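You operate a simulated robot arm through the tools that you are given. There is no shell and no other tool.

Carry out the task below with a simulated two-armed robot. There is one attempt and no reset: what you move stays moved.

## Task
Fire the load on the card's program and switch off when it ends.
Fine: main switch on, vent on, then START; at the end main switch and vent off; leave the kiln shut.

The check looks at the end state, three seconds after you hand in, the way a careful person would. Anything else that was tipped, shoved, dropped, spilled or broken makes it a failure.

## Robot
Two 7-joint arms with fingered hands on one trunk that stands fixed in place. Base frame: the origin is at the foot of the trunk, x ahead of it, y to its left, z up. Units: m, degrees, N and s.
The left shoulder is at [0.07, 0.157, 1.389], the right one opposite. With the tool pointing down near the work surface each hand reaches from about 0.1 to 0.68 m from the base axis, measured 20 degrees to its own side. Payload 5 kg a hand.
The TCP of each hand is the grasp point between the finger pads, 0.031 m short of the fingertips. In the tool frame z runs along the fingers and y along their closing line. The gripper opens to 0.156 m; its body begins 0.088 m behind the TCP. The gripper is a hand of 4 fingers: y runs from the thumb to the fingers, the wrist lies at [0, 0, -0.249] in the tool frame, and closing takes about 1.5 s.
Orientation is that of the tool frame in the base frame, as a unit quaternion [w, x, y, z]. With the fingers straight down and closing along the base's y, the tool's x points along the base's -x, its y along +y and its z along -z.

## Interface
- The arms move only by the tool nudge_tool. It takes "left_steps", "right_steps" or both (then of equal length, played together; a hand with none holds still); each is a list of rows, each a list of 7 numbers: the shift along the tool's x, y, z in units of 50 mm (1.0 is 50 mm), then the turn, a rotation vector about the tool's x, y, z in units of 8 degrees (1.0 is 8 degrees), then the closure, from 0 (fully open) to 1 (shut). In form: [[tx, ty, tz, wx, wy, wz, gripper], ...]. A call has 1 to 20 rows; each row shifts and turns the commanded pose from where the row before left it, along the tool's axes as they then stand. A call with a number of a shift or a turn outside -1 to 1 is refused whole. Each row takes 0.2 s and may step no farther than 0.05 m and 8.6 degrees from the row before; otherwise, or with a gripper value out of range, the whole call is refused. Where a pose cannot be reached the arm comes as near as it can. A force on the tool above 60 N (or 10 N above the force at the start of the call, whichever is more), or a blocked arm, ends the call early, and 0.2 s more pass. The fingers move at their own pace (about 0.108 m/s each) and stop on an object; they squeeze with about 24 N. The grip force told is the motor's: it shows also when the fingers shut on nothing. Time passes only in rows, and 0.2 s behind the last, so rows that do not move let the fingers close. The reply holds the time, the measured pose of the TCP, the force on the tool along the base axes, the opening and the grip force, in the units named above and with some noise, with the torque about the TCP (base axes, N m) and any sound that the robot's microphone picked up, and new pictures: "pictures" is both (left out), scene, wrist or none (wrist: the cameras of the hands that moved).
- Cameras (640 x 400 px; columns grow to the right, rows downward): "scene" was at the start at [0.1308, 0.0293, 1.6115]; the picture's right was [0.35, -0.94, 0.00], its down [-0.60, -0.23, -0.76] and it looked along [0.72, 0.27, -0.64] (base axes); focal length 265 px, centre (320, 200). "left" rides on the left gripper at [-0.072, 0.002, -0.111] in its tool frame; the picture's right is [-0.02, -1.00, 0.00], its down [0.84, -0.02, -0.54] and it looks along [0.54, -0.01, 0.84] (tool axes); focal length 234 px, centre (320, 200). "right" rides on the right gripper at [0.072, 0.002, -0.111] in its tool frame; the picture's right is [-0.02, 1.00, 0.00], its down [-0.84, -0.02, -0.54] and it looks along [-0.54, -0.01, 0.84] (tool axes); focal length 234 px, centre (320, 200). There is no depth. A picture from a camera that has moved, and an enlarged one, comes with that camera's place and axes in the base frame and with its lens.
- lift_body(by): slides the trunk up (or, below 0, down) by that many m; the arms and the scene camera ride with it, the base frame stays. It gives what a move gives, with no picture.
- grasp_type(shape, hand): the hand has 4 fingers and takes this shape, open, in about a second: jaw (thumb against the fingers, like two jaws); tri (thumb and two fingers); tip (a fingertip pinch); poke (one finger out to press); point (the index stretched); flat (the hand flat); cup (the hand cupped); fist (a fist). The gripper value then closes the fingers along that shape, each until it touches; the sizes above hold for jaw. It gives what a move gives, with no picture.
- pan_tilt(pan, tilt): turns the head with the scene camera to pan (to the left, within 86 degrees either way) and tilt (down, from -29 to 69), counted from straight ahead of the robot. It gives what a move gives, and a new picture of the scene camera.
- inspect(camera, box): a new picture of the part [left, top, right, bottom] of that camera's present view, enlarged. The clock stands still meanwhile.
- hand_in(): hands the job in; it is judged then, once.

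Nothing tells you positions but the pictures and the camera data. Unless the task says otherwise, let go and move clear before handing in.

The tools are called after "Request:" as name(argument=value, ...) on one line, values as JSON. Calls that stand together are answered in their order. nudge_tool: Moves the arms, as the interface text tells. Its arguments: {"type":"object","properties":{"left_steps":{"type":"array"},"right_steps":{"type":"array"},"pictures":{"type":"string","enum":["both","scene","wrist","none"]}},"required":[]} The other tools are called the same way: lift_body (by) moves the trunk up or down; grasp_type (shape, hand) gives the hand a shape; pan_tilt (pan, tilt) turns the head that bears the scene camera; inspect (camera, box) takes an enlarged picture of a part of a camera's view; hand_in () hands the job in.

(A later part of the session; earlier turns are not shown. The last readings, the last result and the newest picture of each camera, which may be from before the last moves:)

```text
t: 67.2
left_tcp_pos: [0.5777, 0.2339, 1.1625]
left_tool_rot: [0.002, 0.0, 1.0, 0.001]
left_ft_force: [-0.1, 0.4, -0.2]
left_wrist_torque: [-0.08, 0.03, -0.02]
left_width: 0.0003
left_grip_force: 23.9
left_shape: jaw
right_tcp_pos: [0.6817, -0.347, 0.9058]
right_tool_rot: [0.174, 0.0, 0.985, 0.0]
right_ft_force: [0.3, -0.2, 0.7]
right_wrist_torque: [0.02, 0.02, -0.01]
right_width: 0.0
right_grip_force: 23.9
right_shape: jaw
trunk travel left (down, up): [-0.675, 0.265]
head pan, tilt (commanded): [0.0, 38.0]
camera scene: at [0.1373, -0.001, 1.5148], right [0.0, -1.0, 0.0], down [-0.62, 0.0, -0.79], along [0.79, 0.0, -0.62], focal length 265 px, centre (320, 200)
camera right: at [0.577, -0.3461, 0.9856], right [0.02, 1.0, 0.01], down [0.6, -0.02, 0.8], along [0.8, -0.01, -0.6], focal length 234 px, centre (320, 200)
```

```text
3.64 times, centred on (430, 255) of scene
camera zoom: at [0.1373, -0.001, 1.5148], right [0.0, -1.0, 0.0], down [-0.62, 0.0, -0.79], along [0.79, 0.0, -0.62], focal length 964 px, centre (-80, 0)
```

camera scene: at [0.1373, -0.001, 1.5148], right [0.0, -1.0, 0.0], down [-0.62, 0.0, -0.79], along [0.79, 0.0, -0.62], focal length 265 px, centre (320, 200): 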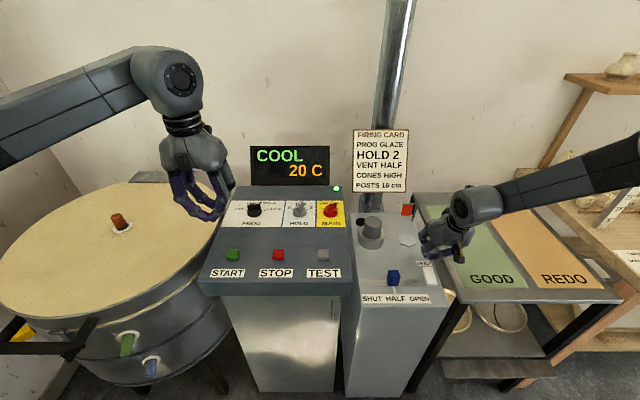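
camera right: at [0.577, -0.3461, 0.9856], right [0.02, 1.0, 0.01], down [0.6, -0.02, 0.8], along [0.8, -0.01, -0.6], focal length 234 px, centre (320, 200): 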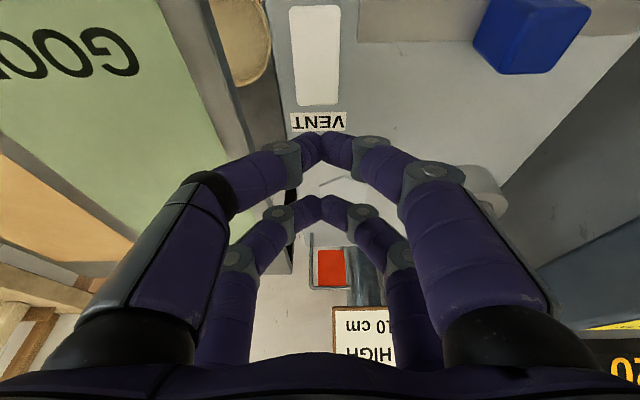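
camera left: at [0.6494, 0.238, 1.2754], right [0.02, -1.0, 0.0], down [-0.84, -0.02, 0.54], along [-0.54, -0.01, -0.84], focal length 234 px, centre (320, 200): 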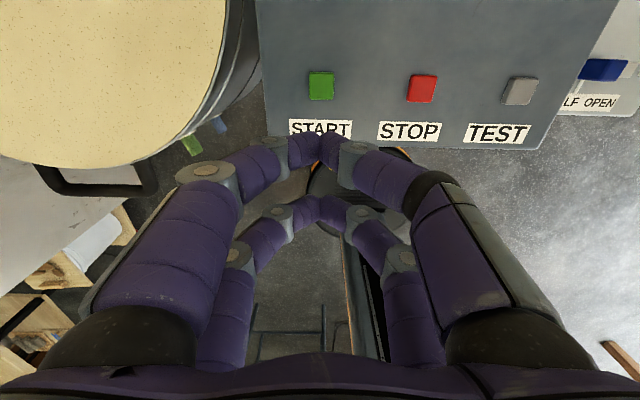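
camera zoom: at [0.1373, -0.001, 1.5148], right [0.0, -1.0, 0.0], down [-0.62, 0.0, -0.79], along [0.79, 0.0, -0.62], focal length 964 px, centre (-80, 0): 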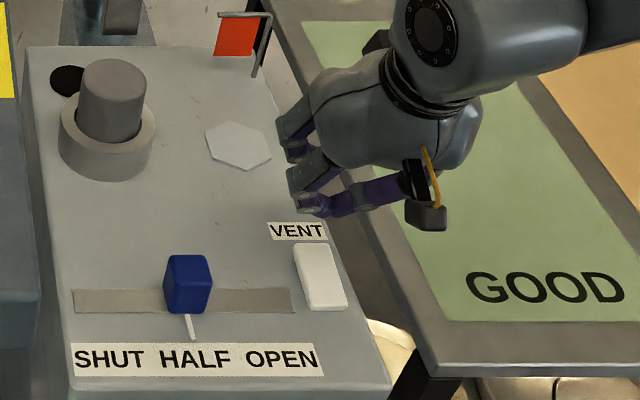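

The leading fingertips are directly above the rocker's far end. I'll lower to near contact and then press in small steps.

Request:
nudge_tool(right_steps=[[0.17, 0, 0.47, 0, 0, 0, 1], [0.15, 0, 0.42, 0, 0, 0, 1], [0.041, 0, 0.113, 0, 0, 0, 1], [0.041, 0, 0.113, 0, 0, 0, 1]], pictures="both")

Request:
inspect(camera="scene", box=[380, 200, 480, 310])

```text
t: 68.2
left_tcp_pos: [0.5765, 0.235, 1.1639]
left_tool_rot: [0.001, 0.0, 1.0, 0.001]
left_ft_force: [0.2, 0.2, -0.3]
left_wrist_torque: [0.04, -0.01, 0.02]
left_width: 0.0
left_grip_force: 23.9
left_shape: jaw
right_tcp_pos: [0.6845, -0.3457, 0.8513]
right_tool_rot: [0.178, 0.0, 0.984, 0.0]
right_ft_force: [0.2, -1.5, 19.5]
right_wrist_torque: [-0.01, 0.27, 0.03]
right_width: 0.0004
right_grip_force: 23.2
right_shape: jaw
trunk travel left (down, up): [-0.675, 0.265]
head pan, tilt (commanded): [0.0, 38.0]
camera scene: at [0.1351, 0.0003, 1.5153], right [0.0, -1.0, 0.0], down [-0.61, 0.0, -0.79], along [0.79, 0.0, -0.61], focal length 265 px, centre (320, 200)
camera right: at [0.5779, -0.3452, 0.9303], right [0.02, 1.0, 0.01], down [0.59, -0.02, 0.8], along [0.8, -0.01, -0.6], focal length 234 px, centre (320, 200)
```

scene: 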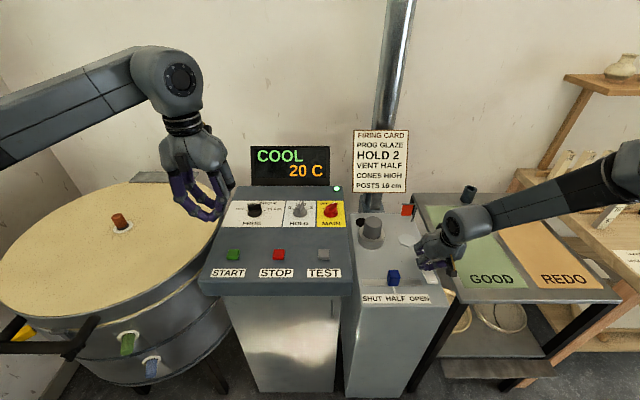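
right: 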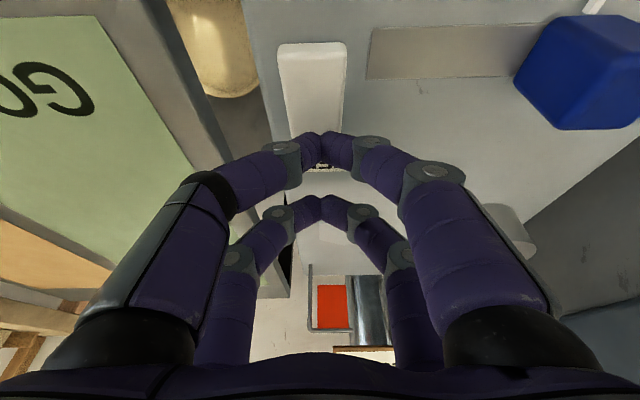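

```text
3.64 times, centred on (430, 255) of scene
camera zoom: at [0.1351, 0.0003, 1.5153], right [0.0, -1.0, 0.0], down [-0.61, 0.0, -0.79], along [0.79, 0.0, -0.61], focal length 964 px, centre (-80, 0)
```

zoom: 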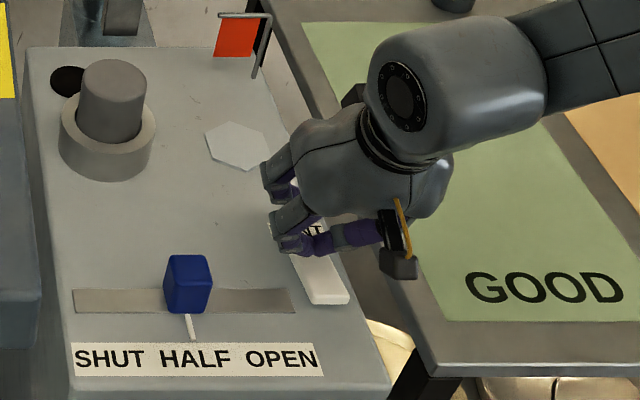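

Request:
inspect(camera="right", box=[240, 20, 400, 180])

Request:
inspect(camera="scene", box=[405, 245, 455, 295])

Request:
inspect(camera="scene", box=[240, 140, 430, 240])

```text
2.50 times, centred on (320, 100) of right
camera zoom: at [0.5779, -0.3452, 0.9303], right [0.02, 1.0, 0.01], down [0.59, -0.02, 0.8], along [0.8, -0.01, -0.6], focal length 585 px, centre (320, 450)
```

zoom: 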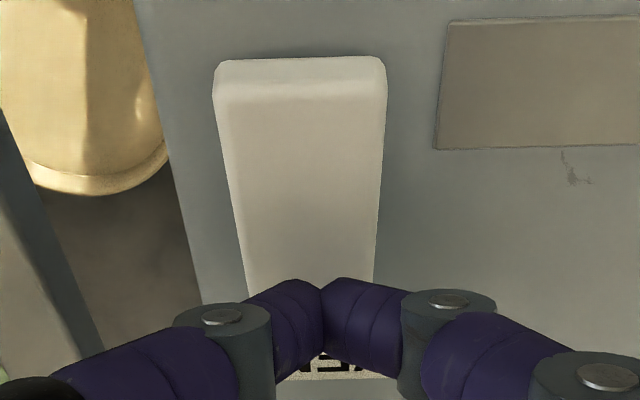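

```text
8.00 times, centred on (430, 270) of scene
camera zoom: at [0.1351, 0.0003, 1.5153], right [0.0, -1.0, 0.0], down [-0.61, 0.0, -0.79], along [0.79, 0.0, -0.61], focal length 2121 px, centre (-560, -360)
```

zoom: 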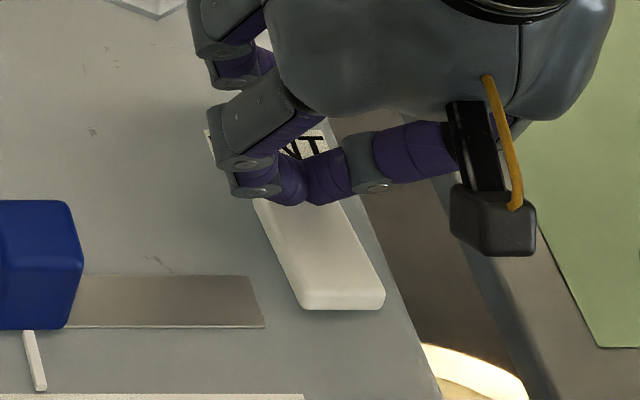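

```text
3.37 times, centred on (335, 190) of scene
camera zoom: at [0.1351, 0.0003, 1.5153], right [0.0, -1.0, 0.0], down [-0.61, 0.0, -0.79], along [0.79, 0.0, -0.61], focal length 893 px, centre (270, 234)
```

zoom: 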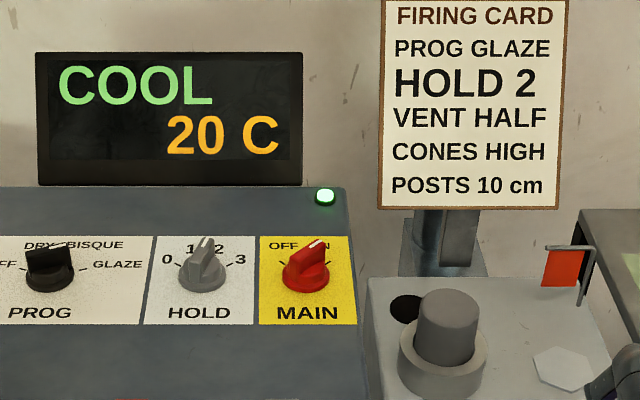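

The near end of the rocker now looks raised. I'll press a few millimetres more to make sure it latches, then lift and check the flow flag.

Request:
nudge_tool(right_steps=[[0.027, 0, 0.075, 0, 0, 0, 1], [0.027, 0, 0.075, 0, 0, 0, 1], [0, 0, 0, 0, 0, 0, 1]], pictures="both")

Request:
inspect(camera="right", box=[240, 20, 400, 180])

Request:
inspect(camera="scene", box=[380, 190, 460, 300])

```text
t: 69.0
left_tcp_pos: [0.5735, 0.2361, 1.1654]
left_tool_rot: [0.003, -0.001, 1.0, -0.001]
left_ft_force: [0.4, 0.1, -0.5]
left_wrist_torque: [0.0, -0.01, -0.05]
left_width: 0.0
left_grip_force: 24.7
left_shape: jaw
right_tcp_pos: [0.6833, -0.3454, 0.8496]
right_tool_rot: [0.183, 0.0, 0.983, -0.001]
right_ft_force: [5.1, -4.1, 57.7]
right_wrist_torque: [-0.18, 0.63, 0.01]
right_width: 0.0
right_grip_force: 24.2
right_shape: jaw
trunk travel left (down, up): [-0.675, 0.265]
head pan, tilt (commanded): [0.0, 38.0]
camera scene: at [0.1306, 0.0027, 1.5158], right [0.0, -1.0, 0.0], down [-0.61, 0.0, -0.79], along [0.79, 0.0, -0.61], focal length 265 px, centre (320, 200)
camera right: at [0.5773, -0.3439, 0.9275], right [0.02, 1.0, 0.01], down [0.59, -0.02, 0.81], along [0.81, -0.02, -0.59], focal length 234 px, centre (320, 200)
```

scene: 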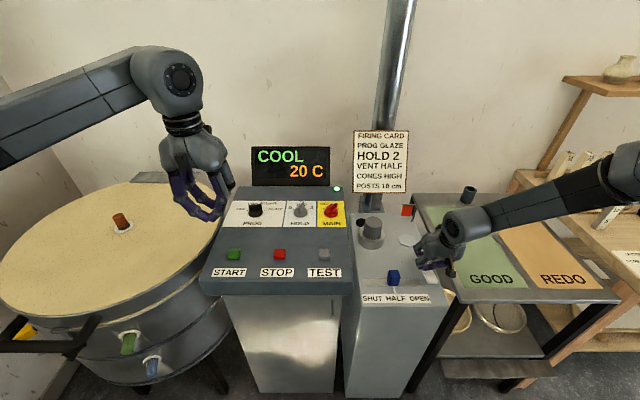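
right: 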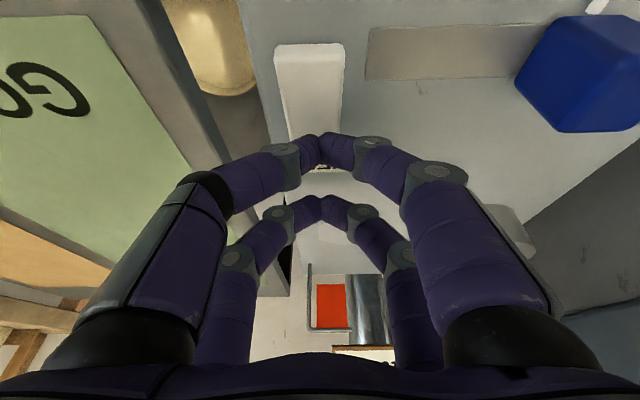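

```text
2.50 times, centred on (320, 100) of right
camera zoom: at [0.5773, -0.3439, 0.9275], right [0.02, 1.0, 0.01], down [0.59, -0.02, 0.81], along [0.81, -0.02, -0.59], focal length 585 px, centre (320, 450)
```

zoom: 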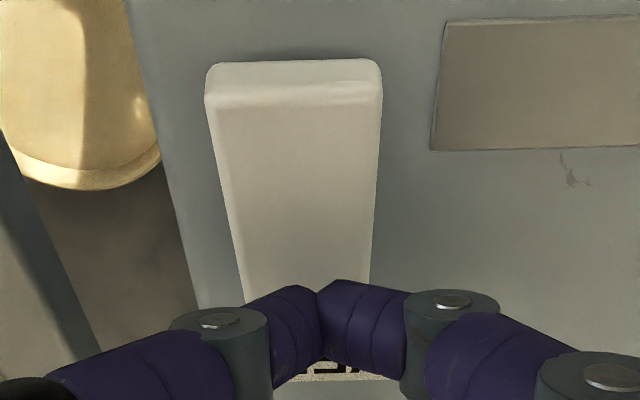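

```text
3.64 times, centred on (420, 245) of scene
camera zoom: at [0.1306, 0.0027, 1.5158], right [0.0, -1.0, 0.0], down [-0.61, 0.0, -0.79], along [0.79, 0.0, -0.61], focal length 964 px, centre (-44, 36)
```

zoom: 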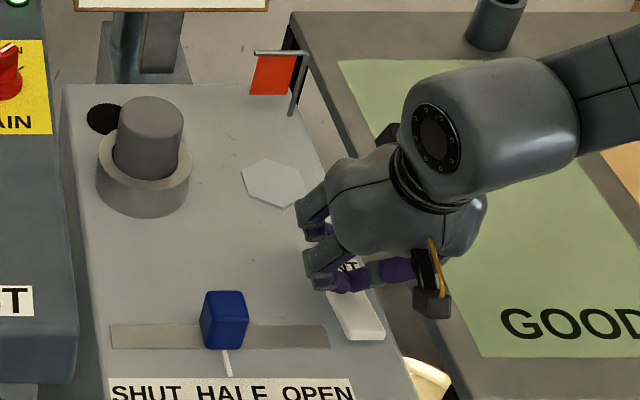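

The rocker is at its stop (58 N, no further motion). I'll lift off and check what state it stays in.

Request:
nudge_tool(right_steps=[[-0.17, 0, -0.47, 0, 0, 0, 1], [-0.34, 0, -0.94, 0, 0, 0, 1], [-0.34, 0, -0.94, 0, 0, 0, 1], [0, -0.5, 0, 0, 0, 0, 1], [0, 0, 0, 0, 0, 0, 1]], pictures="both")

Request:
inspect(camera="scene", box=[345, 190, 455, 310])

Request:
inspect(camera="scene", box=[410, 255, 450, 290])

Request:
inspect(camera="right", box=[240, 0, 440, 130])

```text
t: 70.2
left_tcp_pos: [0.577, 0.2361, 1.1628]
left_tool_rot: [0.001, 0.0, 1.0, 0.0]
left_ft_force: [0.0, 0.8, -0.2]
left_wrist_torque: [-0.01, 0.0, 0.02]
left_width: 0.0
left_grip_force: 23.7
left_shape: jaw
right_tcp_pos: [0.6812, -0.3726, 0.966]
right_tool_rot: [0.174, 0.0, 0.985, -0.001]
right_ft_force: [-0.1, 0.5, 0.7]
right_wrist_torque: [0.0, 0.02, 0.03]
right_width: 0.0002
right_grip_force: 24.2
right_shape: jaw
trunk travel left (down, up): [-0.675, 0.265]
head pan, tilt (commanded): [0.0, 38.0]
camera scene: at [0.1368, 0.0001, 1.5148], right [0.0, -1.0, 0.0], down [-0.62, 0.0, -0.79], along [0.79, 0.0, -0.62], focal length 265 px, centre (320, 200)
camera right: at [0.5756, -0.3714, 1.0454], right [0.02, 1.0, 0.01], down [0.6, -0.02, 0.8], along [0.8, -0.01, -0.6], focal length 234 px, centre (320, 200)
```

scene: 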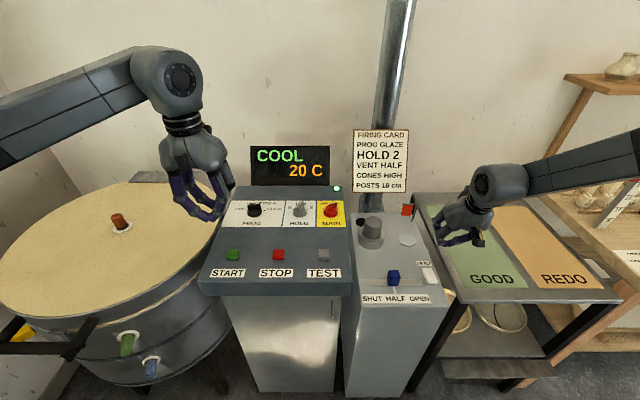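
right: 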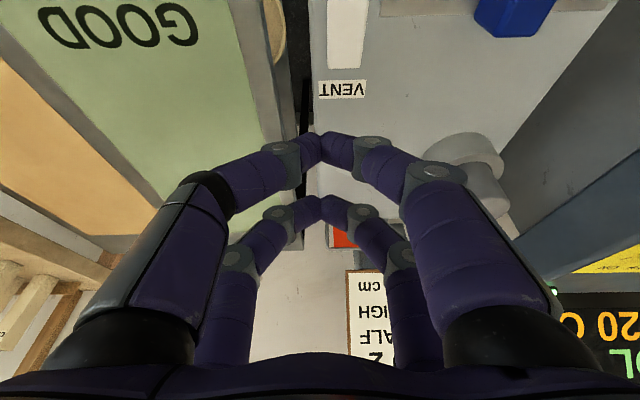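

```text
3.33 times, centred on (400, 250) of scene
camera zoom: at [0.1368, 0.0001, 1.5148], right [0.0, -1.0, 0.0], down [-0.62, 0.0, -0.79], along [0.79, 0.0, -0.62], focal length 884 px, centre (53, 33)
```

zoom: 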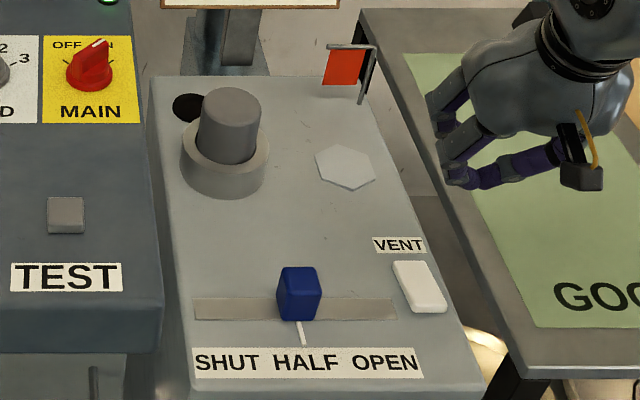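

```text
11.43 times, centred on (430, 272) of scene
camera zoom: at [0.1368, 0.0001, 1.5148], right [0.0, -1.0, 0.0], down [-0.62, 0.0, -0.79], along [0.79, 0.0, -0.62], focal length 3030 px, centre (-937, -629)
```

zoom: 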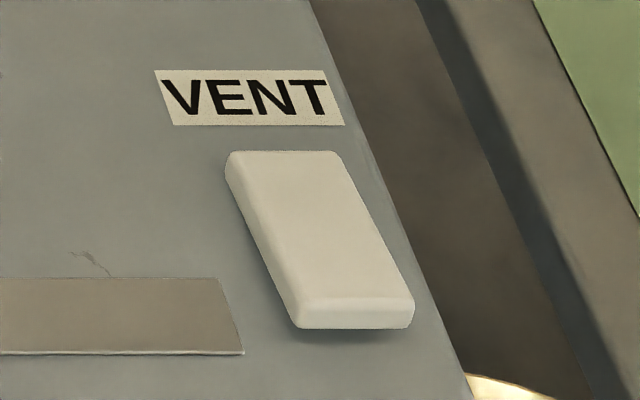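

```text
3.08 times, centred on (340, 65) of right
camera zoom: at [0.5756, -0.3714, 1.0454], right [0.02, 1.0, 0.01], down [0.6, -0.02, 0.8], along [0.8, -0.01, -0.6], focal length 720 px, centre (258, 615)
```

zoom: 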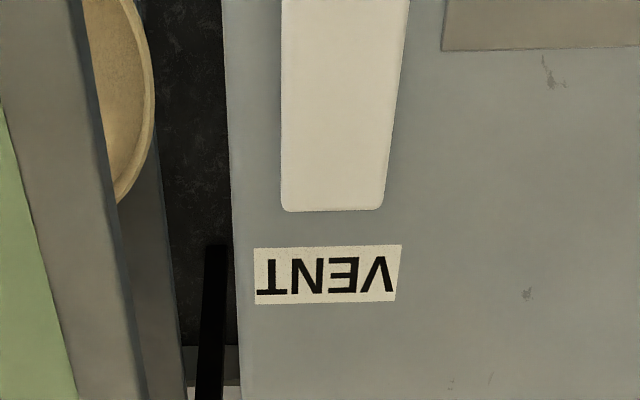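

The rocker has flipped, with its far end down and near end up. I'll wait a moment with the right hand parked aside and compare the flag, to tell whether the vent is running.

Request:
nudge_tool(right_steps=[[0, -0.9, -0.4, 0, 0, 0, 1], [0, -0.9, -0.4, 0, 0, 0, 1], [0, 0, 0, 0, 0, 0, 1], [0, 0, 0, 0, 0, 0, 1]], pictures="scene")

Request:
inspect(camera="scene", box=[390, 190, 430, 225])

Request:
inspect(camera="scene", box=[345, 190, 455, 310])

```text
t: 71.2
left_tcp_pos: [0.5785, 0.2336, 1.1625]
left_tool_rot: [-0.001, 0.0, 1.0, 0.002]
left_ft_force: [-0.2, -0.5, 0.1]
left_wrist_torque: [0.0, -0.04, 0.01]
left_width: 0.0
left_grip_force: 24.0
left_shape: jaw
right_tcp_pos: [0.6684, -0.4634, 1.0024]
right_tool_rot: [0.175, 0.001, 0.985, 0.0]
right_ft_force: [-0.2, -0.1, 0.2]
right_wrist_torque: [0.01, -0.04, 0.0]
right_width: 0.0003
right_grip_force: 23.8
right_shape: jaw
trunk travel left (down, up): [-0.675, 0.265]
head pan, tilt (commanded): [0.0, 38.0]
camera scene: at [0.1374, -0.0022, 1.5147], right [0.0, -1.0, 0.0], down [-0.62, 0.0, -0.79], along [0.79, 0.0, -0.62], focal length 265 px, centre (320, 200)
```

scene: 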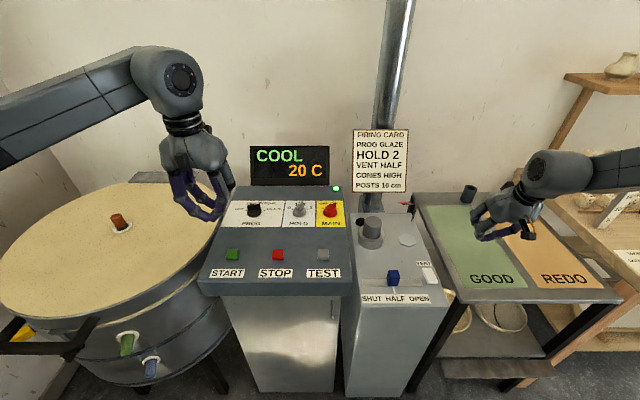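

```text
11.43 times, centred on (410, 208) of scene
camera zoom: at [0.1374, -0.0022, 1.5147], right [0.0, -1.0, 0.0], down [-0.62, 0.0, -0.79], along [0.79, 0.0, -0.62], focal length 3030 px, centre (-709, 114)
```

zoom: 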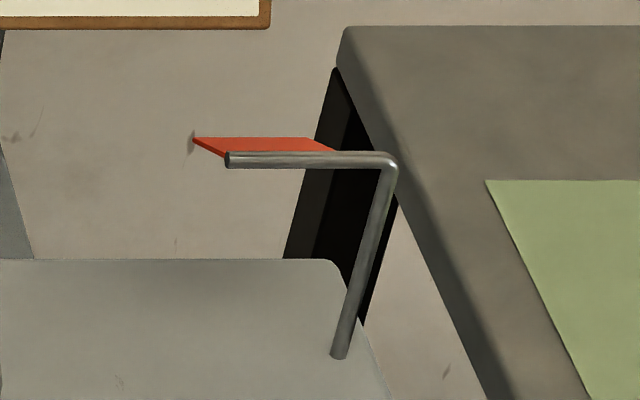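

```text
3.33 times, centred on (400, 250) of scene
camera zoom: at [0.1374, -0.0022, 1.5147], right [0.0, -1.0, 0.0], down [-0.62, 0.0, -0.79], along [0.79, 0.0, -0.62], focal length 884 px, centre (53, 33)
```

zoom: 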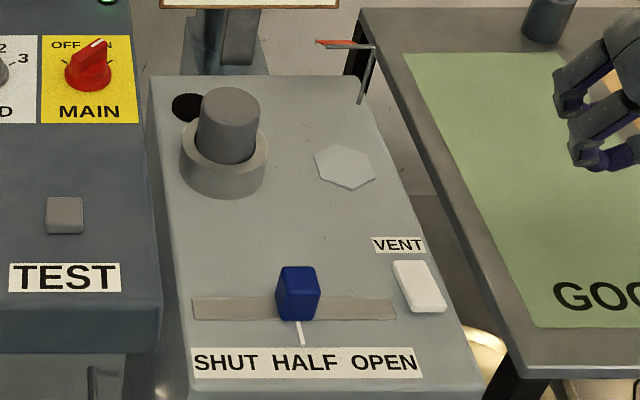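

The flag is blown out horizontal, so the vent is running. Now START: I'll pitch the left hand forward with shut fingers, line it up over the green button and descend to just above it.

Request:
nudge_tool(left_steps=[[-0.88, 0.05, 0, 0, 0, 0, 1], [0, 0, 0, 0, -1, 0, 1], [0, 0, 0, 0, -1, 0, 1], [0, 0, 0, 0, -0.5, 0, 1], [0.34, 0, 0.94, 0, 0, 0, 1], [0.34, 0, 0.94, 0, 0, 0, 1], [0.17, 0, 0.47, 0, 0, 0, 1], [0.1, 0, 0.28, 0, 0, 0, 1]], pictures="both")

Request:
inspect(camera="left", box=[200, 80, 440, 240])

Request:
inspect(camera="scene", box=[180, 180, 320, 300])

```text
t: 73.0
left_tcp_pos: [0.6233, 0.2368, 1.0208]
left_tool_rot: [0.174, 0.0, 0.985, 0.0]
left_ft_force: [0.6, -0.2, 0.6]
left_wrist_torque: [0.02, -0.01, 0.0]
left_width: 0.0
left_grip_force: 24.0
left_shape: jaw
right_tcp_pos: [0.6687, -0.4629, 1.0029]
right_tool_rot: [0.174, 0.0, 0.985, -0.001]
right_ft_force: [-0.2, 0.1, 0.3]
right_wrist_torque: [-0.03, 0.0, -0.01]
right_width: 0.0
right_grip_force: 24.3
right_shape: jaw
trunk travel left (down, up): [-0.675, 0.265]
head pan, tilt (commanded): [0.0, 38.0]
camera scene: at [0.1374, -0.0006, 1.5148], right [0.0, -1.0, 0.0], down [-0.62, 0.0, -0.79], along [0.79, 0.0, -0.62], focal length 265 px, centre (320, 200)
camera left: at [0.6535, 0.24, 1.1502], right [0.02, -1.0, 0.01], down [-0.97, -0.02, 0.22], along [-0.22, -0.01, -0.97], focal length 234 px, centre (320, 200)
```

scene: 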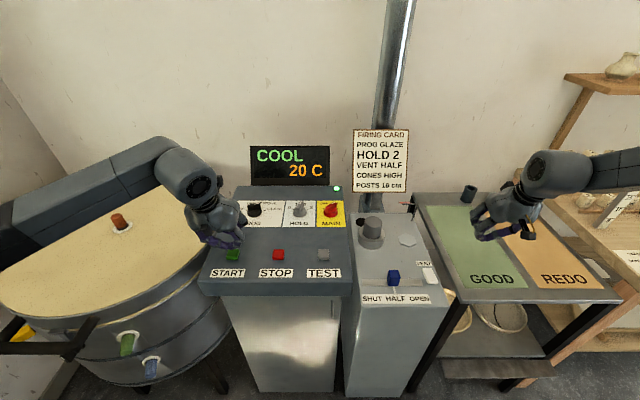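
left: 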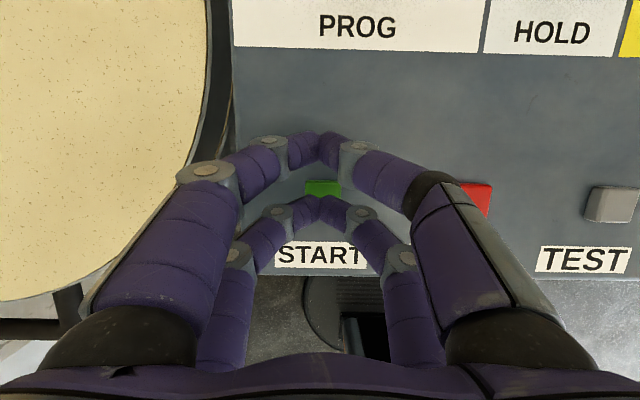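

```text
2.50 times, centred on (320, 160) of left
camera zoom: at [0.6535, 0.24, 1.1502], right [0.02, -1.0, 0.01], down [-0.97, -0.02, 0.22], along [-0.22, -0.01, -0.97], focal length 585 px, centre (320, 300)
```

zoom: 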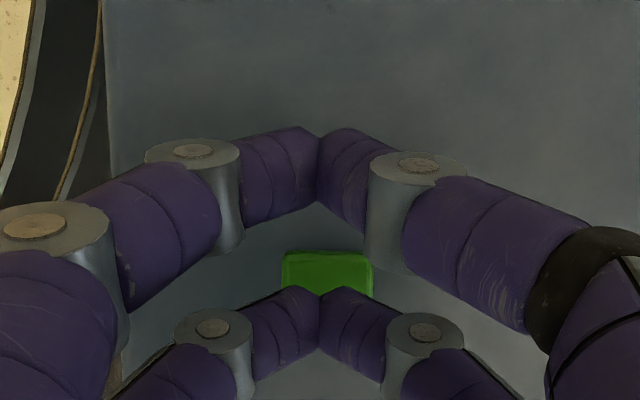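

```text
3.33 times, centred on (250, 240) of scene
camera zoom: at [0.1374, -0.0006, 1.5148], right [0.0, -1.0, 0.0], down [-0.62, 0.0, -0.79], along [0.79, 0.0, -0.62], focal length 884 px, centre (553, 67)
```

zoom: 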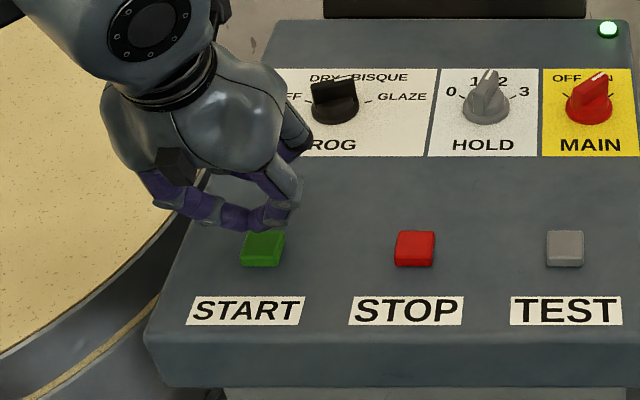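

The leading fingertips are right above the green button. I'll press down in small steps.

Request:
nudge_tool(left_steps=[[0.123, 0, 0.338, 0, 0, 0, 1], [0.041, 0, 0.113, 0, 0, 0, 1], [0.027, 0, 0.075, 0, 0, 0, 1], [0.027, 0, 0.075, 0, 0, 0, 1]], pictures="scene")

Request:
inspect(camera="scene", box=[180, 130, 370, 300])

```text
t: 74.0
left_tcp_pos: [0.6223, 0.2376, 0.9946]
left_tool_rot: [0.179, 0.0, 0.984, 0.001]
left_ft_force: [0.6, 2.0, 29.0]
left_wrist_torque: [0.07, 0.41, -0.03]
left_width: 0.0001
left_grip_force: 24.1
left_shape: jaw
right_tcp_pos: [0.6661, -0.4641, 1.0045]
right_tool_rot: [0.176, 0.001, 0.984, 0.0]
right_ft_force: [0.1, 0.4, -0.3]
right_wrist_torque: [-0.02, 0.01, -0.01]
right_width: 0.0
right_grip_force: 23.4
right_shape: jaw
trunk travel left (down, up): [-0.675, 0.265]
head pan, tilt (commanded): [0.0, 38.0]
heard: click
camera scene: at [0.1338, -0.0021, 1.5156], right [0.0, -1.0, 0.0], down [-0.61, 0.0, -0.79], along [0.79, 0.0, -0.61], focal length 265 px, centre (320, 200)
```

scene: 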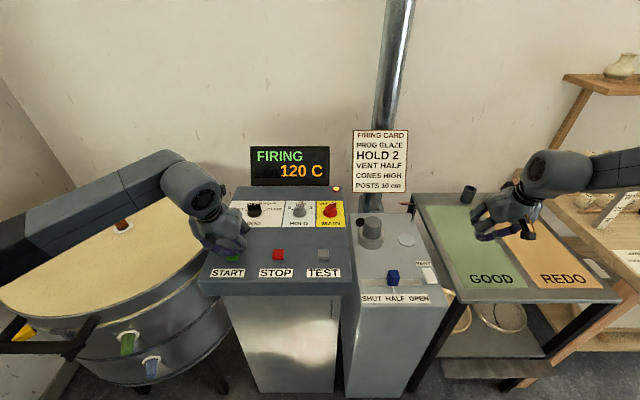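

```text
2.35 times, centred on (275, 215) of scene
camera zoom: at [0.1338, -0.0021, 1.5156], right [0.0, -1.0, 0.0], down [-0.61, 0.0, -0.79], along [0.79, 0.0, -0.61], focal length 624 px, centre (426, 165)
```

zoom: 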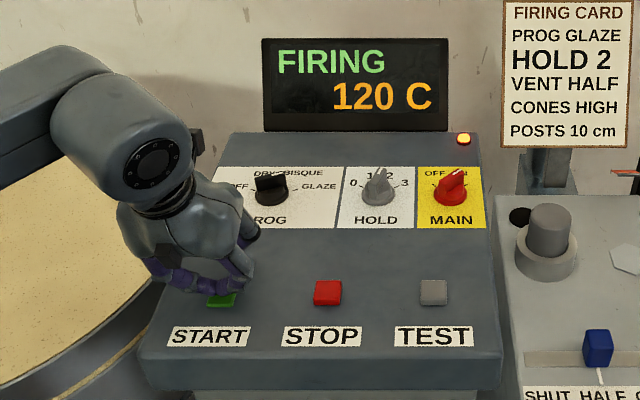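

It clicked and the display reads FIRING 120 C. I'll lift the left hand off START, level it, and watch the firing progress.

Request:
nudge_tool(left_steps=[[-0.17, 0, -0.47, 0, 0, 0, 1], [-0.34, 0, -0.94, 0, 0, 0, 1], [-0.34, 0, -0.94, 0, 0, 0, 1], [-0.34, 0, -0.94, 0, 0, 0, 1], [0, 0, 0, 0, 1, 0, 1], [0, 0, 0, 0, 1, 0, 1], [0, 0, 0, 0, 0.5, 0, 1]], pictures="scene")

Request:
inspect(camera="scene", box=[180, 130, 430, 300])

```text
t: 75.6
left_tcp_pos: [0.622, 0.2377, 1.1644]
left_tool_rot: [0.0, 0.0, 1.0, 0.001]
left_ft_force: [-0.7, -0.1, -0.2]
left_wrist_torque: [-0.03, 0.02, -0.04]
left_width: 0.0001
left_grip_force: 24.1
left_shape: jaw
right_tcp_pos: [0.668, -0.4635, 1.0013]
right_tool_rot: [0.174, 0.001, 0.985, 0.0]
right_ft_force: [-0.2, 0.1, -0.5]
right_wrist_torque: [-0.05, -0.03, 0.0]
right_width: 0.0
right_grip_force: 24.2
right_shape: jaw
trunk travel left (down, up): [-0.675, 0.265]
head pan, tilt (commanded): [0.0, 38.0]
camera scene: at [0.1373, -0.0011, 1.5148], right [0.0, -1.0, 0.0], down [-0.62, 0.0, -0.79], along [0.79, 0.0, -0.62], focal length 265 px, centre (320, 200)
```

scene: 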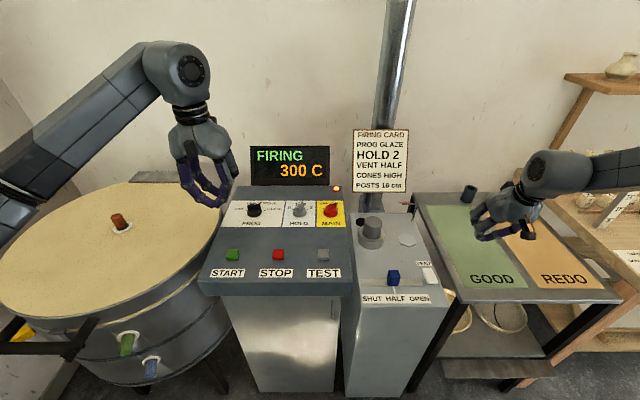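

```text
2.35 times, centred on (305, 215) of scene
camera zoom: at [0.1373, -0.0011, 1.5148], right [0.0, -1.0, 0.0], down [-0.62, 0.0, -0.79], along [0.79, 0.0, -0.62], focal length 624 px, centre (355, 165)
```

zoom: 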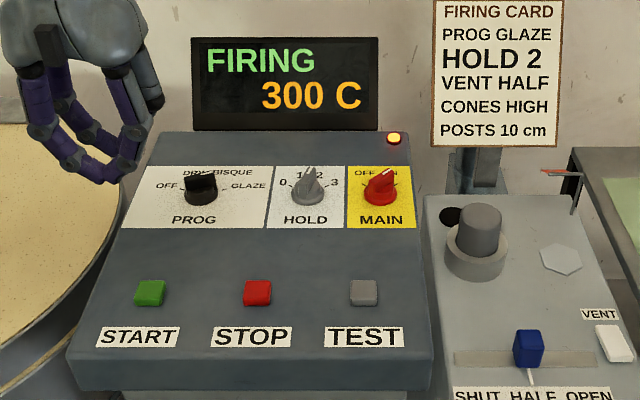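

300 C and climbing with the firing light on. I'll wait.

Request:
nudge_tool(left_steps=[[0, 0, 0, 0, 0, 0, 1], [0, 0, 0, 0, 0, 0, 1], [0, 0, 0, 0, 0, 0, 1], [0, 0, 0, 0, 0, 0, 1], [0, 0, 0, 0, 0, 0, 1], [0, 0, 0, 0, 0, 0, 1], [0, 0, 0, 0, 0, 0, 1], [0, 0, 0, 0, 0, 0, 1], [0, 0, 0, 0, 0, 0, 1], [0, 0, 0, 0, 0, 0, 1], [0, 0, 0, 0, 0, 0, 1], [0, 0, 0, 0, 0, 0, 1], [0, 0, 0, 0, 0, 0, 1], [0, 0, 0, 0, 0, 0, 1], [0, 0, 0, 0, 0, 0, 1], [0, 0, 0, 0, 0, 0, 1], [0, 0, 0, 0, 0, 0, 1], [0, 0, 0, 0, 0, 0, 1], [0, 0, 0, 0, 0, 0, 1], [0, 0, 0, 0, 0, 0, 1]], pictures="scene")

```text
t: 79.8
left_tcp_pos: [0.6222, 0.2368, 1.1645]
left_tool_rot: [0.0, 0.001, 1.0, 0.001]
left_ft_force: [-0.8, -0.7, -0.9]
left_wrist_torque: [0.0, 0.0, -0.01]
left_width: 0.0
left_grip_force: 24.4
left_shape: jaw
right_tcp_pos: [0.6686, -0.4627, 1.003]
right_tool_rot: [0.174, 0.0, 0.985, 0.0]
right_ft_force: [0.5, -0.5, 0.4]
right_wrist_torque: [0.01, 0.0, -0.01]
right_width: 0.0002
right_grip_force: 23.7
right_shape: jaw
trunk travel left (down, up): [-0.675, 0.265]
head pan, tilt (commanded): [0.0, 38.0]
camera scene: at [0.1376, -0.001, 1.5147], right [0.0, -1.0, 0.0], down [-0.62, 0.0, -0.79], along [0.79, 0.0, -0.62], focal length 265 px, centre (320, 200)
```

scene: 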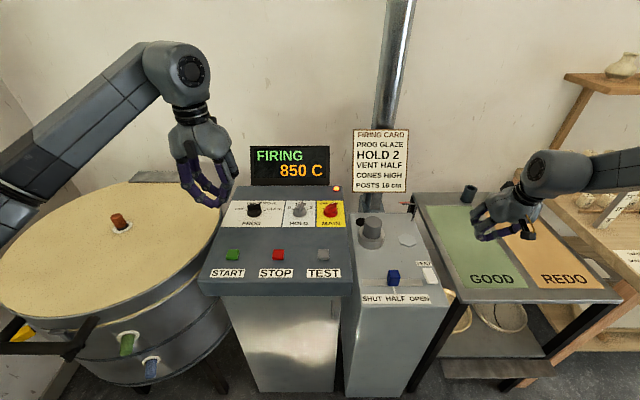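

850 C and still FIRING, so I'll keep waiting.

Request:
nudge_tool(left_steps=[[0, 0, 0, 0, 0, 0, 1], [0, 0, 0, 0, 0, 0, 1], [0, 0, 0, 0, 0, 0, 1], [0, 0, 0, 0, 0, 0, 1], [0, 0, 0, 0, 0, 0, 1], [0, 0, 0, 0, 0, 0, 1], [0, 0, 0, 0, 0, 0, 1], [0, 0, 0, 0, 0, 0, 1], [0, 0, 0, 0, 0, 0, 1], [0, 0, 0, 0, 0, 0, 1], [0, 0, 0, 0, 0, 0, 1], [0, 0, 0, 0, 0, 0, 1], [0, 0, 0, 0, 0, 0, 1], [0, 0, 0, 0, 0, 0, 1], [0, 0, 0, 0, 0, 0, 1]], pictures="scene")

```text
t: 83.0
left_tcp_pos: [0.6223, 0.2366, 1.1643]
left_tool_rot: [-0.001, 0.0, 1.0, 0.001]
left_ft_force: [-0.3, 0.1, 0.9]
left_wrist_torque: [0.01, 0.01, 0.01]
left_width: 0.0003
left_grip_force: 23.7
left_shape: jaw
right_tcp_pos: [0.6681, -0.4619, 1.0029]
right_tool_rot: [0.174, 0.0, 0.985, 0.0]
right_ft_force: [-0.6, -0.5, 0.5]
right_wrist_torque: [-0.01, 0.02, -0.01]
right_width: 0.0
right_grip_force: 24.1
right_shape: jaw
trunk travel left (down, up): [-0.675, 0.265]
head pan, tilt (commanded): [0.0, 38.0]
camera scene: at [0.1376, -0.001, 1.5147], right [0.0, -1.0, 0.0], down [-0.62, 0.0, -0.79], along [0.79, 0.0, -0.62], focal length 265 px, centre (320, 200)
```

scene: 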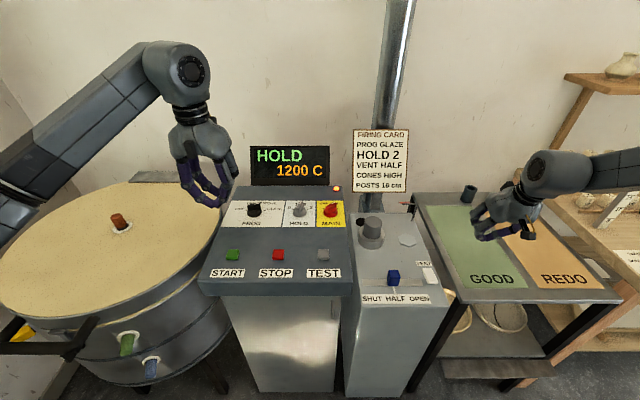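

The kiln is in HOLD at 1200 C. I'll keep waiting for the program's end.

Request:
nudge_tool(left_steps=[[0, 0, 0, 0, 0, 0, 1], [0, 0, 0, 0, 0, 0, 1], [0, 0, 0, 0, 0, 0, 1], [0, 0, 0, 0, 0, 0, 1], [0, 0, 0, 0, 0, 0, 1], [0, 0, 0, 0, 0, 0, 1], [0, 0, 0, 0, 0, 0, 1], [0, 0, 0, 0, 0, 0, 1], [0, 0, 0, 0, 0, 0, 1], [0, 0, 0, 0, 0, 0, 1], [0, 0, 0, 0, 0, 0, 1], [0, 0, 0, 0, 0, 0, 1], [0, 0, 0, 0, 0, 0, 1], [0, 0, 0, 0, 0, 0, 1], [0, 0, 0, 0, 0, 0, 1], [0, 0, 0, 0, 0, 0, 1], [0, 0, 0, 0, 0, 0, 1], [0, 0, 0, 0, 0, 0, 1], [0, 0, 0, 0, 0, 0, 1], [0, 0, 0, 0, 0, 0, 1]], pictures="scene")

```text
t: 87.2
left_tcp_pos: [0.6235, 0.2369, 1.1645]
left_tool_rot: [0.001, 0.0, 1.0, 0.002]
left_ft_force: [0.4, -0.6, 0.7]
left_wrist_torque: [0.01, -0.03, 0.02]
left_width: 0.0
left_grip_force: 24.0
left_shape: jaw
right_tcp_pos: [0.6691, -0.4624, 1.0027]
right_tool_rot: [0.175, 0.001, 0.985, -0.001]
right_ft_force: [0.7, 1.1, -0.1]
right_wrist_torque: [-0.01, 0.02, 0.01]
right_width: 0.0
right_grip_force: 24.7
right_shape: jaw
trunk travel left (down, up): [-0.675, 0.265]
head pan, tilt (commanded): [0.0, 38.0]
camera scene: at [0.1376, -0.001, 1.5147], right [0.0, -1.0, 0.0], down [-0.62, 0.0, -0.79], along [0.79, 0.0, -0.62], focal length 265 px, centre (320, 200)
```

scene: 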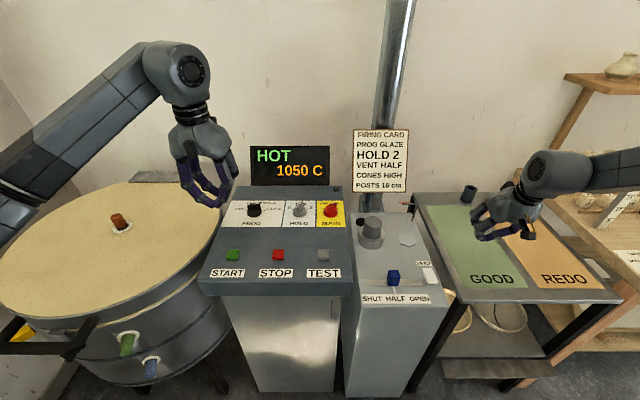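

The hold is over and the display shows HOT 1050 C, falling. I'll let it run down to see whether it reports COOL before switching off.

Request:
nudge_tool(left_steps=[[0, 0, 0, 0, 0, 0, 1], [0, 0, 0, 0, 0, 0, 1], [0, 0, 0, 0, 0, 0, 1], [0, 0, 0, 0, 0, 0, 1], [0, 0, 0, 0, 0, 0, 1], [0, 0, 0, 0, 0, 0, 1], [0, 0, 0, 0, 0, 0, 1], [0, 0, 0, 0, 0, 0, 1], [0, 0, 0, 0, 0, 0, 1], [0, 0, 0, 0, 0, 0, 1], [0, 0, 0, 0, 0, 0, 1], [0, 0, 0, 0, 0, 0, 1], [0, 0, 0, 0, 0, 0, 1], [0, 0, 0, 0, 0, 0, 1], [0, 0, 0, 0, 0, 0, 1], [0, 0, 0, 0, 0, 0, 1], [0, 0, 0, 0, 0, 0, 1], [0, 0, 0, 0, 0, 0, 1], [0, 0, 0, 0, 0, 0, 1], [0, 0, 0, 0, 0, 0, 1]], pictures="scene")

Request:
inspect(camera="scene", box=[230, 130, 430, 250])

```text
t: 91.4
left_tcp_pos: [0.6219, 0.2365, 1.1643]
left_tool_rot: [0.0, -0.001, 1.0, 0.001]
left_ft_force: [0.3, 0.5, -0.2]
left_wrist_torque: [-0.01, -0.01, -0.02]
left_width: 0.0
left_grip_force: 24.2
left_shape: jaw
right_tcp_pos: [0.669, -0.4629, 1.003]
right_tool_rot: [0.175, 0.0, 0.985, 0.0]
right_ft_force: [-0.7, 0.0, -0.3]
right_wrist_torque: [-0.01, 0.01, -0.02]
right_width: 0.0
right_grip_force: 23.7
right_shape: jaw
trunk travel left (down, up): [-0.675, 0.265]
head pan, tilt (commanded): [0.0, 38.0]
camera scene: at [0.1376, -0.001, 1.5147], right [0.0, -1.0, 0.0], down [-0.62, 0.0, -0.79], along [0.79, 0.0, -0.62], focal length 265 px, centre (320, 200)
```

scene: 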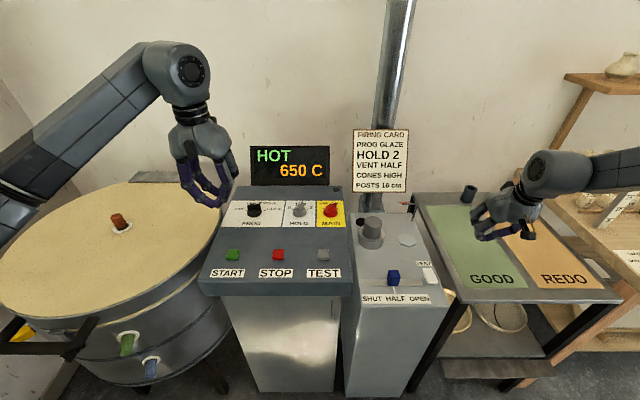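

```text
3.20 times, centred on (330, 190) of scene
camera zoom: at [0.1376, -0.001, 1.5147], right [0.0, -1.0, 0.0], down [-0.62, 0.0, -0.79], along [0.79, 0.0, -0.62], focal length 848 px, centre (288, 232)
```

zoom: 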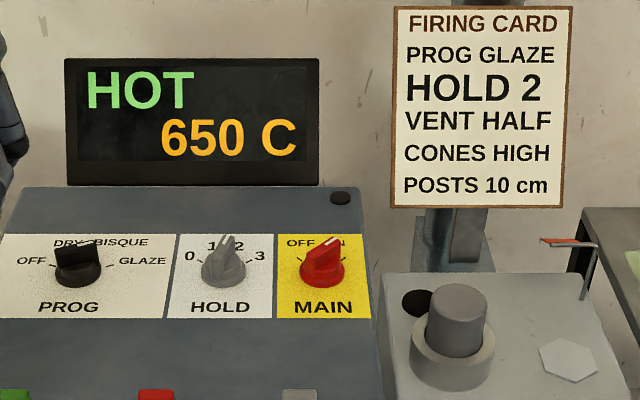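

It is cooling at about 100 C/s, so I'll wait the few more seconds for COOL.

Request:
nudge_tool(left_steps=[[0, 0, 0, 0, 0, 0, 1], [0, 0, 0, 0, 0, 0, 1], [0, 0, 0, 0, 0, 0, 1], [0, 0, 0, 0, 0, 0, 1], [0, 0, 0, 0, 0, 0, 1], [0, 0, 0, 0, 0, 0, 1], [0, 0, 0, 0, 0, 0, 1], [0, 0, 0, 0, 0, 0, 1], [0, 0, 0, 0, 0, 0, 1], [0, 0, 0, 0, 0, 0, 1], [0, 0, 0, 0, 0, 0, 1], [0, 0, 0, 0, 0, 0, 1], [0, 0, 0, 0, 0, 0, 1], [0, 0, 0, 0, 0, 0, 1], [0, 0, 0, 0, 0, 0, 1], [0, 0, 0, 0, 0, 0, 1], [0, 0, 0, 0, 0, 0, 1], [0, 0, 0, 0, 0, 0, 1], [0, 0, 0, 0, 0, 0, 1], [0, 0, 0, 0, 0, 0, 1]], pictures="none")

Request:
nudge_tool(left_steps=[[0, 0, 0, 0, 0, 0, 1], [0, 0, 0, 0, 0, 0, 1], [0, 0, 0, 0, 0, 0, 1], [0, 0, 0, 0, 0, 0, 1], [0, 0, 0, 0, 0, 0, 1], [0, 0, 0, 0, 0, 0, 1], [0, 0, 0, 0, 0, 0, 1], [0, 0, 0, 0, 0, 0, 1], [0, 0, 0, 0, 0, 0, 1], [0, 0, 0, 0, 0, 0, 1], [0, 0, 0, 0, 0, 0, 1], [0, 0, 0, 0, 0, 0, 1], [0, 0, 0, 0, 0, 0, 1], [0, 0, 0, 0, 0, 0, 1], [0, 0, 0, 0, 0, 0, 1]], pictures="scene")

```text
t: 95.6
left_tcp_pos: [0.6227, 0.2371, 1.1642]
left_tool_rot: [-0.001, 0.0, 1.0, 0.001]
left_ft_force: [-0.1, -0.4, 0.3]
left_wrist_torque: [0.03, 0.04, 0.02]
left_width: 0.0002
left_grip_force: 23.6
left_shape: jaw
right_tcp_pos: [0.6681, -0.463, 1.0012]
right_tool_rot: [0.174, 0.0, 0.985, 0.0]
right_ft_force: [0.0, 0.7, 0.3]
right_wrist_torque: [0.03, 0.05, 0.0]
right_width: 0.0001
right_grip_force: 24.4
right_shape: jaw
trunk travel left (down, up): [-0.675, 0.265]
head pan, tilt (commanded): [0.0, 38.0]
```

```text
t: 98.8
left_tcp_pos: [0.6229, 0.2366, 1.164]
left_tool_rot: [0.0, 0.001, 1.0, 0.001]
left_ft_force: [0.1, -0.6, 0.3]
left_wrist_torque: [0.01, 0.02, 0.01]
left_width: 0.0001
left_grip_force: 23.5
left_shape: jaw
right_tcp_pos: [0.6674, -0.4633, 1.0024]
right_tool_rot: [0.175, 0.0, 0.985, 0.0]
right_ft_force: [-0.1, -0.9, 0.5]
right_wrist_torque: [-0.03, 0.0, 0.0]
right_width: 0.0
right_grip_force: 24.0
right_shape: jaw
trunk travel left (down, up): [-0.675, 0.265]
head pan, tilt (commanded): [0.0, 38.0]
camera scene: at [0.1376, -0.001, 1.5147], right [0.0, -1.0, 0.0], down [-0.62, 0.0, -0.79], along [0.79, 0.0, -0.62], focal length 265 px, centre (320, 200)
```

scene: 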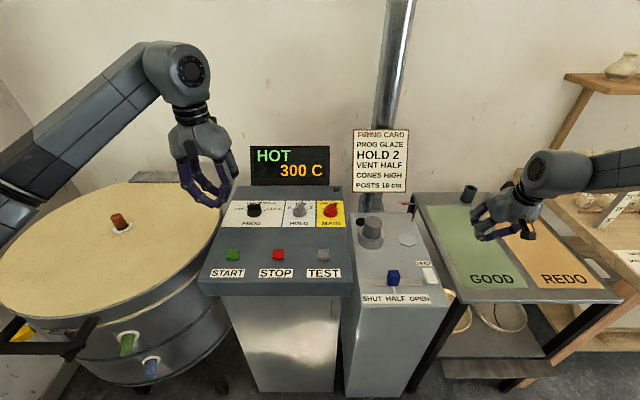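

300 C and cooling more slowly now. I'll wait a little longer for COOL.

Request:
nudge_tool(left_steps=[[0, 0, 0, 0, 0, 0, 1], [0, 0, 0, 0, 0, 0, 1], [0, 0, 0, 0, 0, 0, 1], [0, 0, 0, 0, 0, 0, 1], [0, 0, 0, 0, 0, 0, 1], [0, 0, 0, 0, 0, 0, 1], [0, 0, 0, 0, 0, 0, 1], [0, 0, 0, 0, 0, 0, 1], [0, 0, 0, 0, 0, 0, 1], [0, 0, 0, 0, 0, 0, 1], [0, 0, 0, 0, 0, 0, 1], [0, 0, 0, 0, 0, 0, 1], [0, 0, 0, 0, 0, 0, 1], [0, 0, 0, 0, 0, 0, 1], [0, 0, 0, 0, 0, 0, 1], [0, 0, 0, 0, 0, 0, 1], [0, 0, 0, 0, 0, 0, 1], [0, 0, 0, 0, 0, 0, 1], [0, 0, 0, 0, 0, 0, 1], [0, 0, 0, 0, 0, 0, 1]], pictures="none")

Request:
nudge_tool(left_steps=[[0, 0, 0, 0, 0, 0, 1], [0, 0, 0, 0, 0, 0, 1], [0, 0, 0, 0, 0, 0, 1], [0, 0, 0, 0, 0, 0, 1], [0, 0, 0, 0, 0, 0, 1], [0, 0, 0, 0, 0, 0, 1], [0, 0, 0, 0, 0, 0, 1], [0, 0, 0, 0, 0, 0, 1], [0, 0, 0, 0, 0, 0, 1], [0, 0, 0, 0, 0, 0, 1], [0, 0, 0, 0, 0, 0, 1], [0, 0, 0, 0, 0, 0, 1], [0, 0, 0, 0, 0, 0, 1], [0, 0, 0, 0, 0, 0, 1], [0, 0, 0, 0, 0, 0, 1]], pictures="scene")

```text
t: 103.0
left_tcp_pos: [0.6225, 0.237, 1.1646]
left_tool_rot: [0.001, 0.0, 1.0, 0.001]
left_ft_force: [0.1, 0.1, 0.5]
left_wrist_torque: [0.0, 0.02, -0.01]
left_width: 0.0001
left_grip_force: 24.1
left_shape: jaw
right_tcp_pos: [0.669, -0.4617, 1.0007]
right_tool_rot: [0.175, -0.001, 0.985, 0.001]
right_ft_force: [-0.5, 0.6, -1.0]
right_wrist_torque: [0.02, 0.0, 0.01]
right_width: 0.0
right_grip_force: 24.0
right_shape: jaw
trunk travel left (down, up): [-0.675, 0.265]
head pan, tilt (commanded): [0.0, 38.0]
```

```text
t: 106.2
left_tcp_pos: [0.6225, 0.2373, 1.1638]
left_tool_rot: [0.0, 0.0, 1.0, 0.0]
left_ft_force: [-0.4, 0.4, 0.2]
left_wrist_torque: [0.01, -0.02, 0.02]
left_width: 0.0001
left_grip_force: 24.0
left_shape: jaw
right_tcp_pos: [0.6689, -0.4632, 1.0019]
right_tool_rot: [0.174, 0.0, 0.985, 0.0]
right_ft_force: [-0.2, -0.9, 0.8]
right_wrist_torque: [-0.02, -0.01, -0.03]
right_width: 0.0
right_grip_force: 24.1
right_shape: jaw
trunk travel left (down, up): [-0.675, 0.265]
head pan, tilt (commanded): [0.0, 38.0]
camera scene: at [0.1376, -0.001, 1.5147], right [0.0, -1.0, 0.0], down [-0.62, 0.0, -0.79], along [0.79, 0.0, -0.62], focal length 265 px, centre (320, 200)
```

scene: 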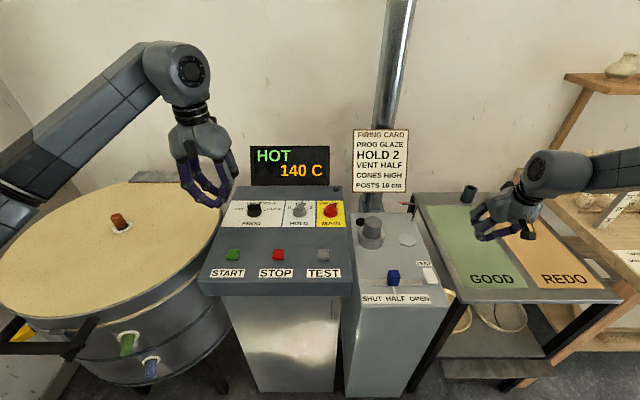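

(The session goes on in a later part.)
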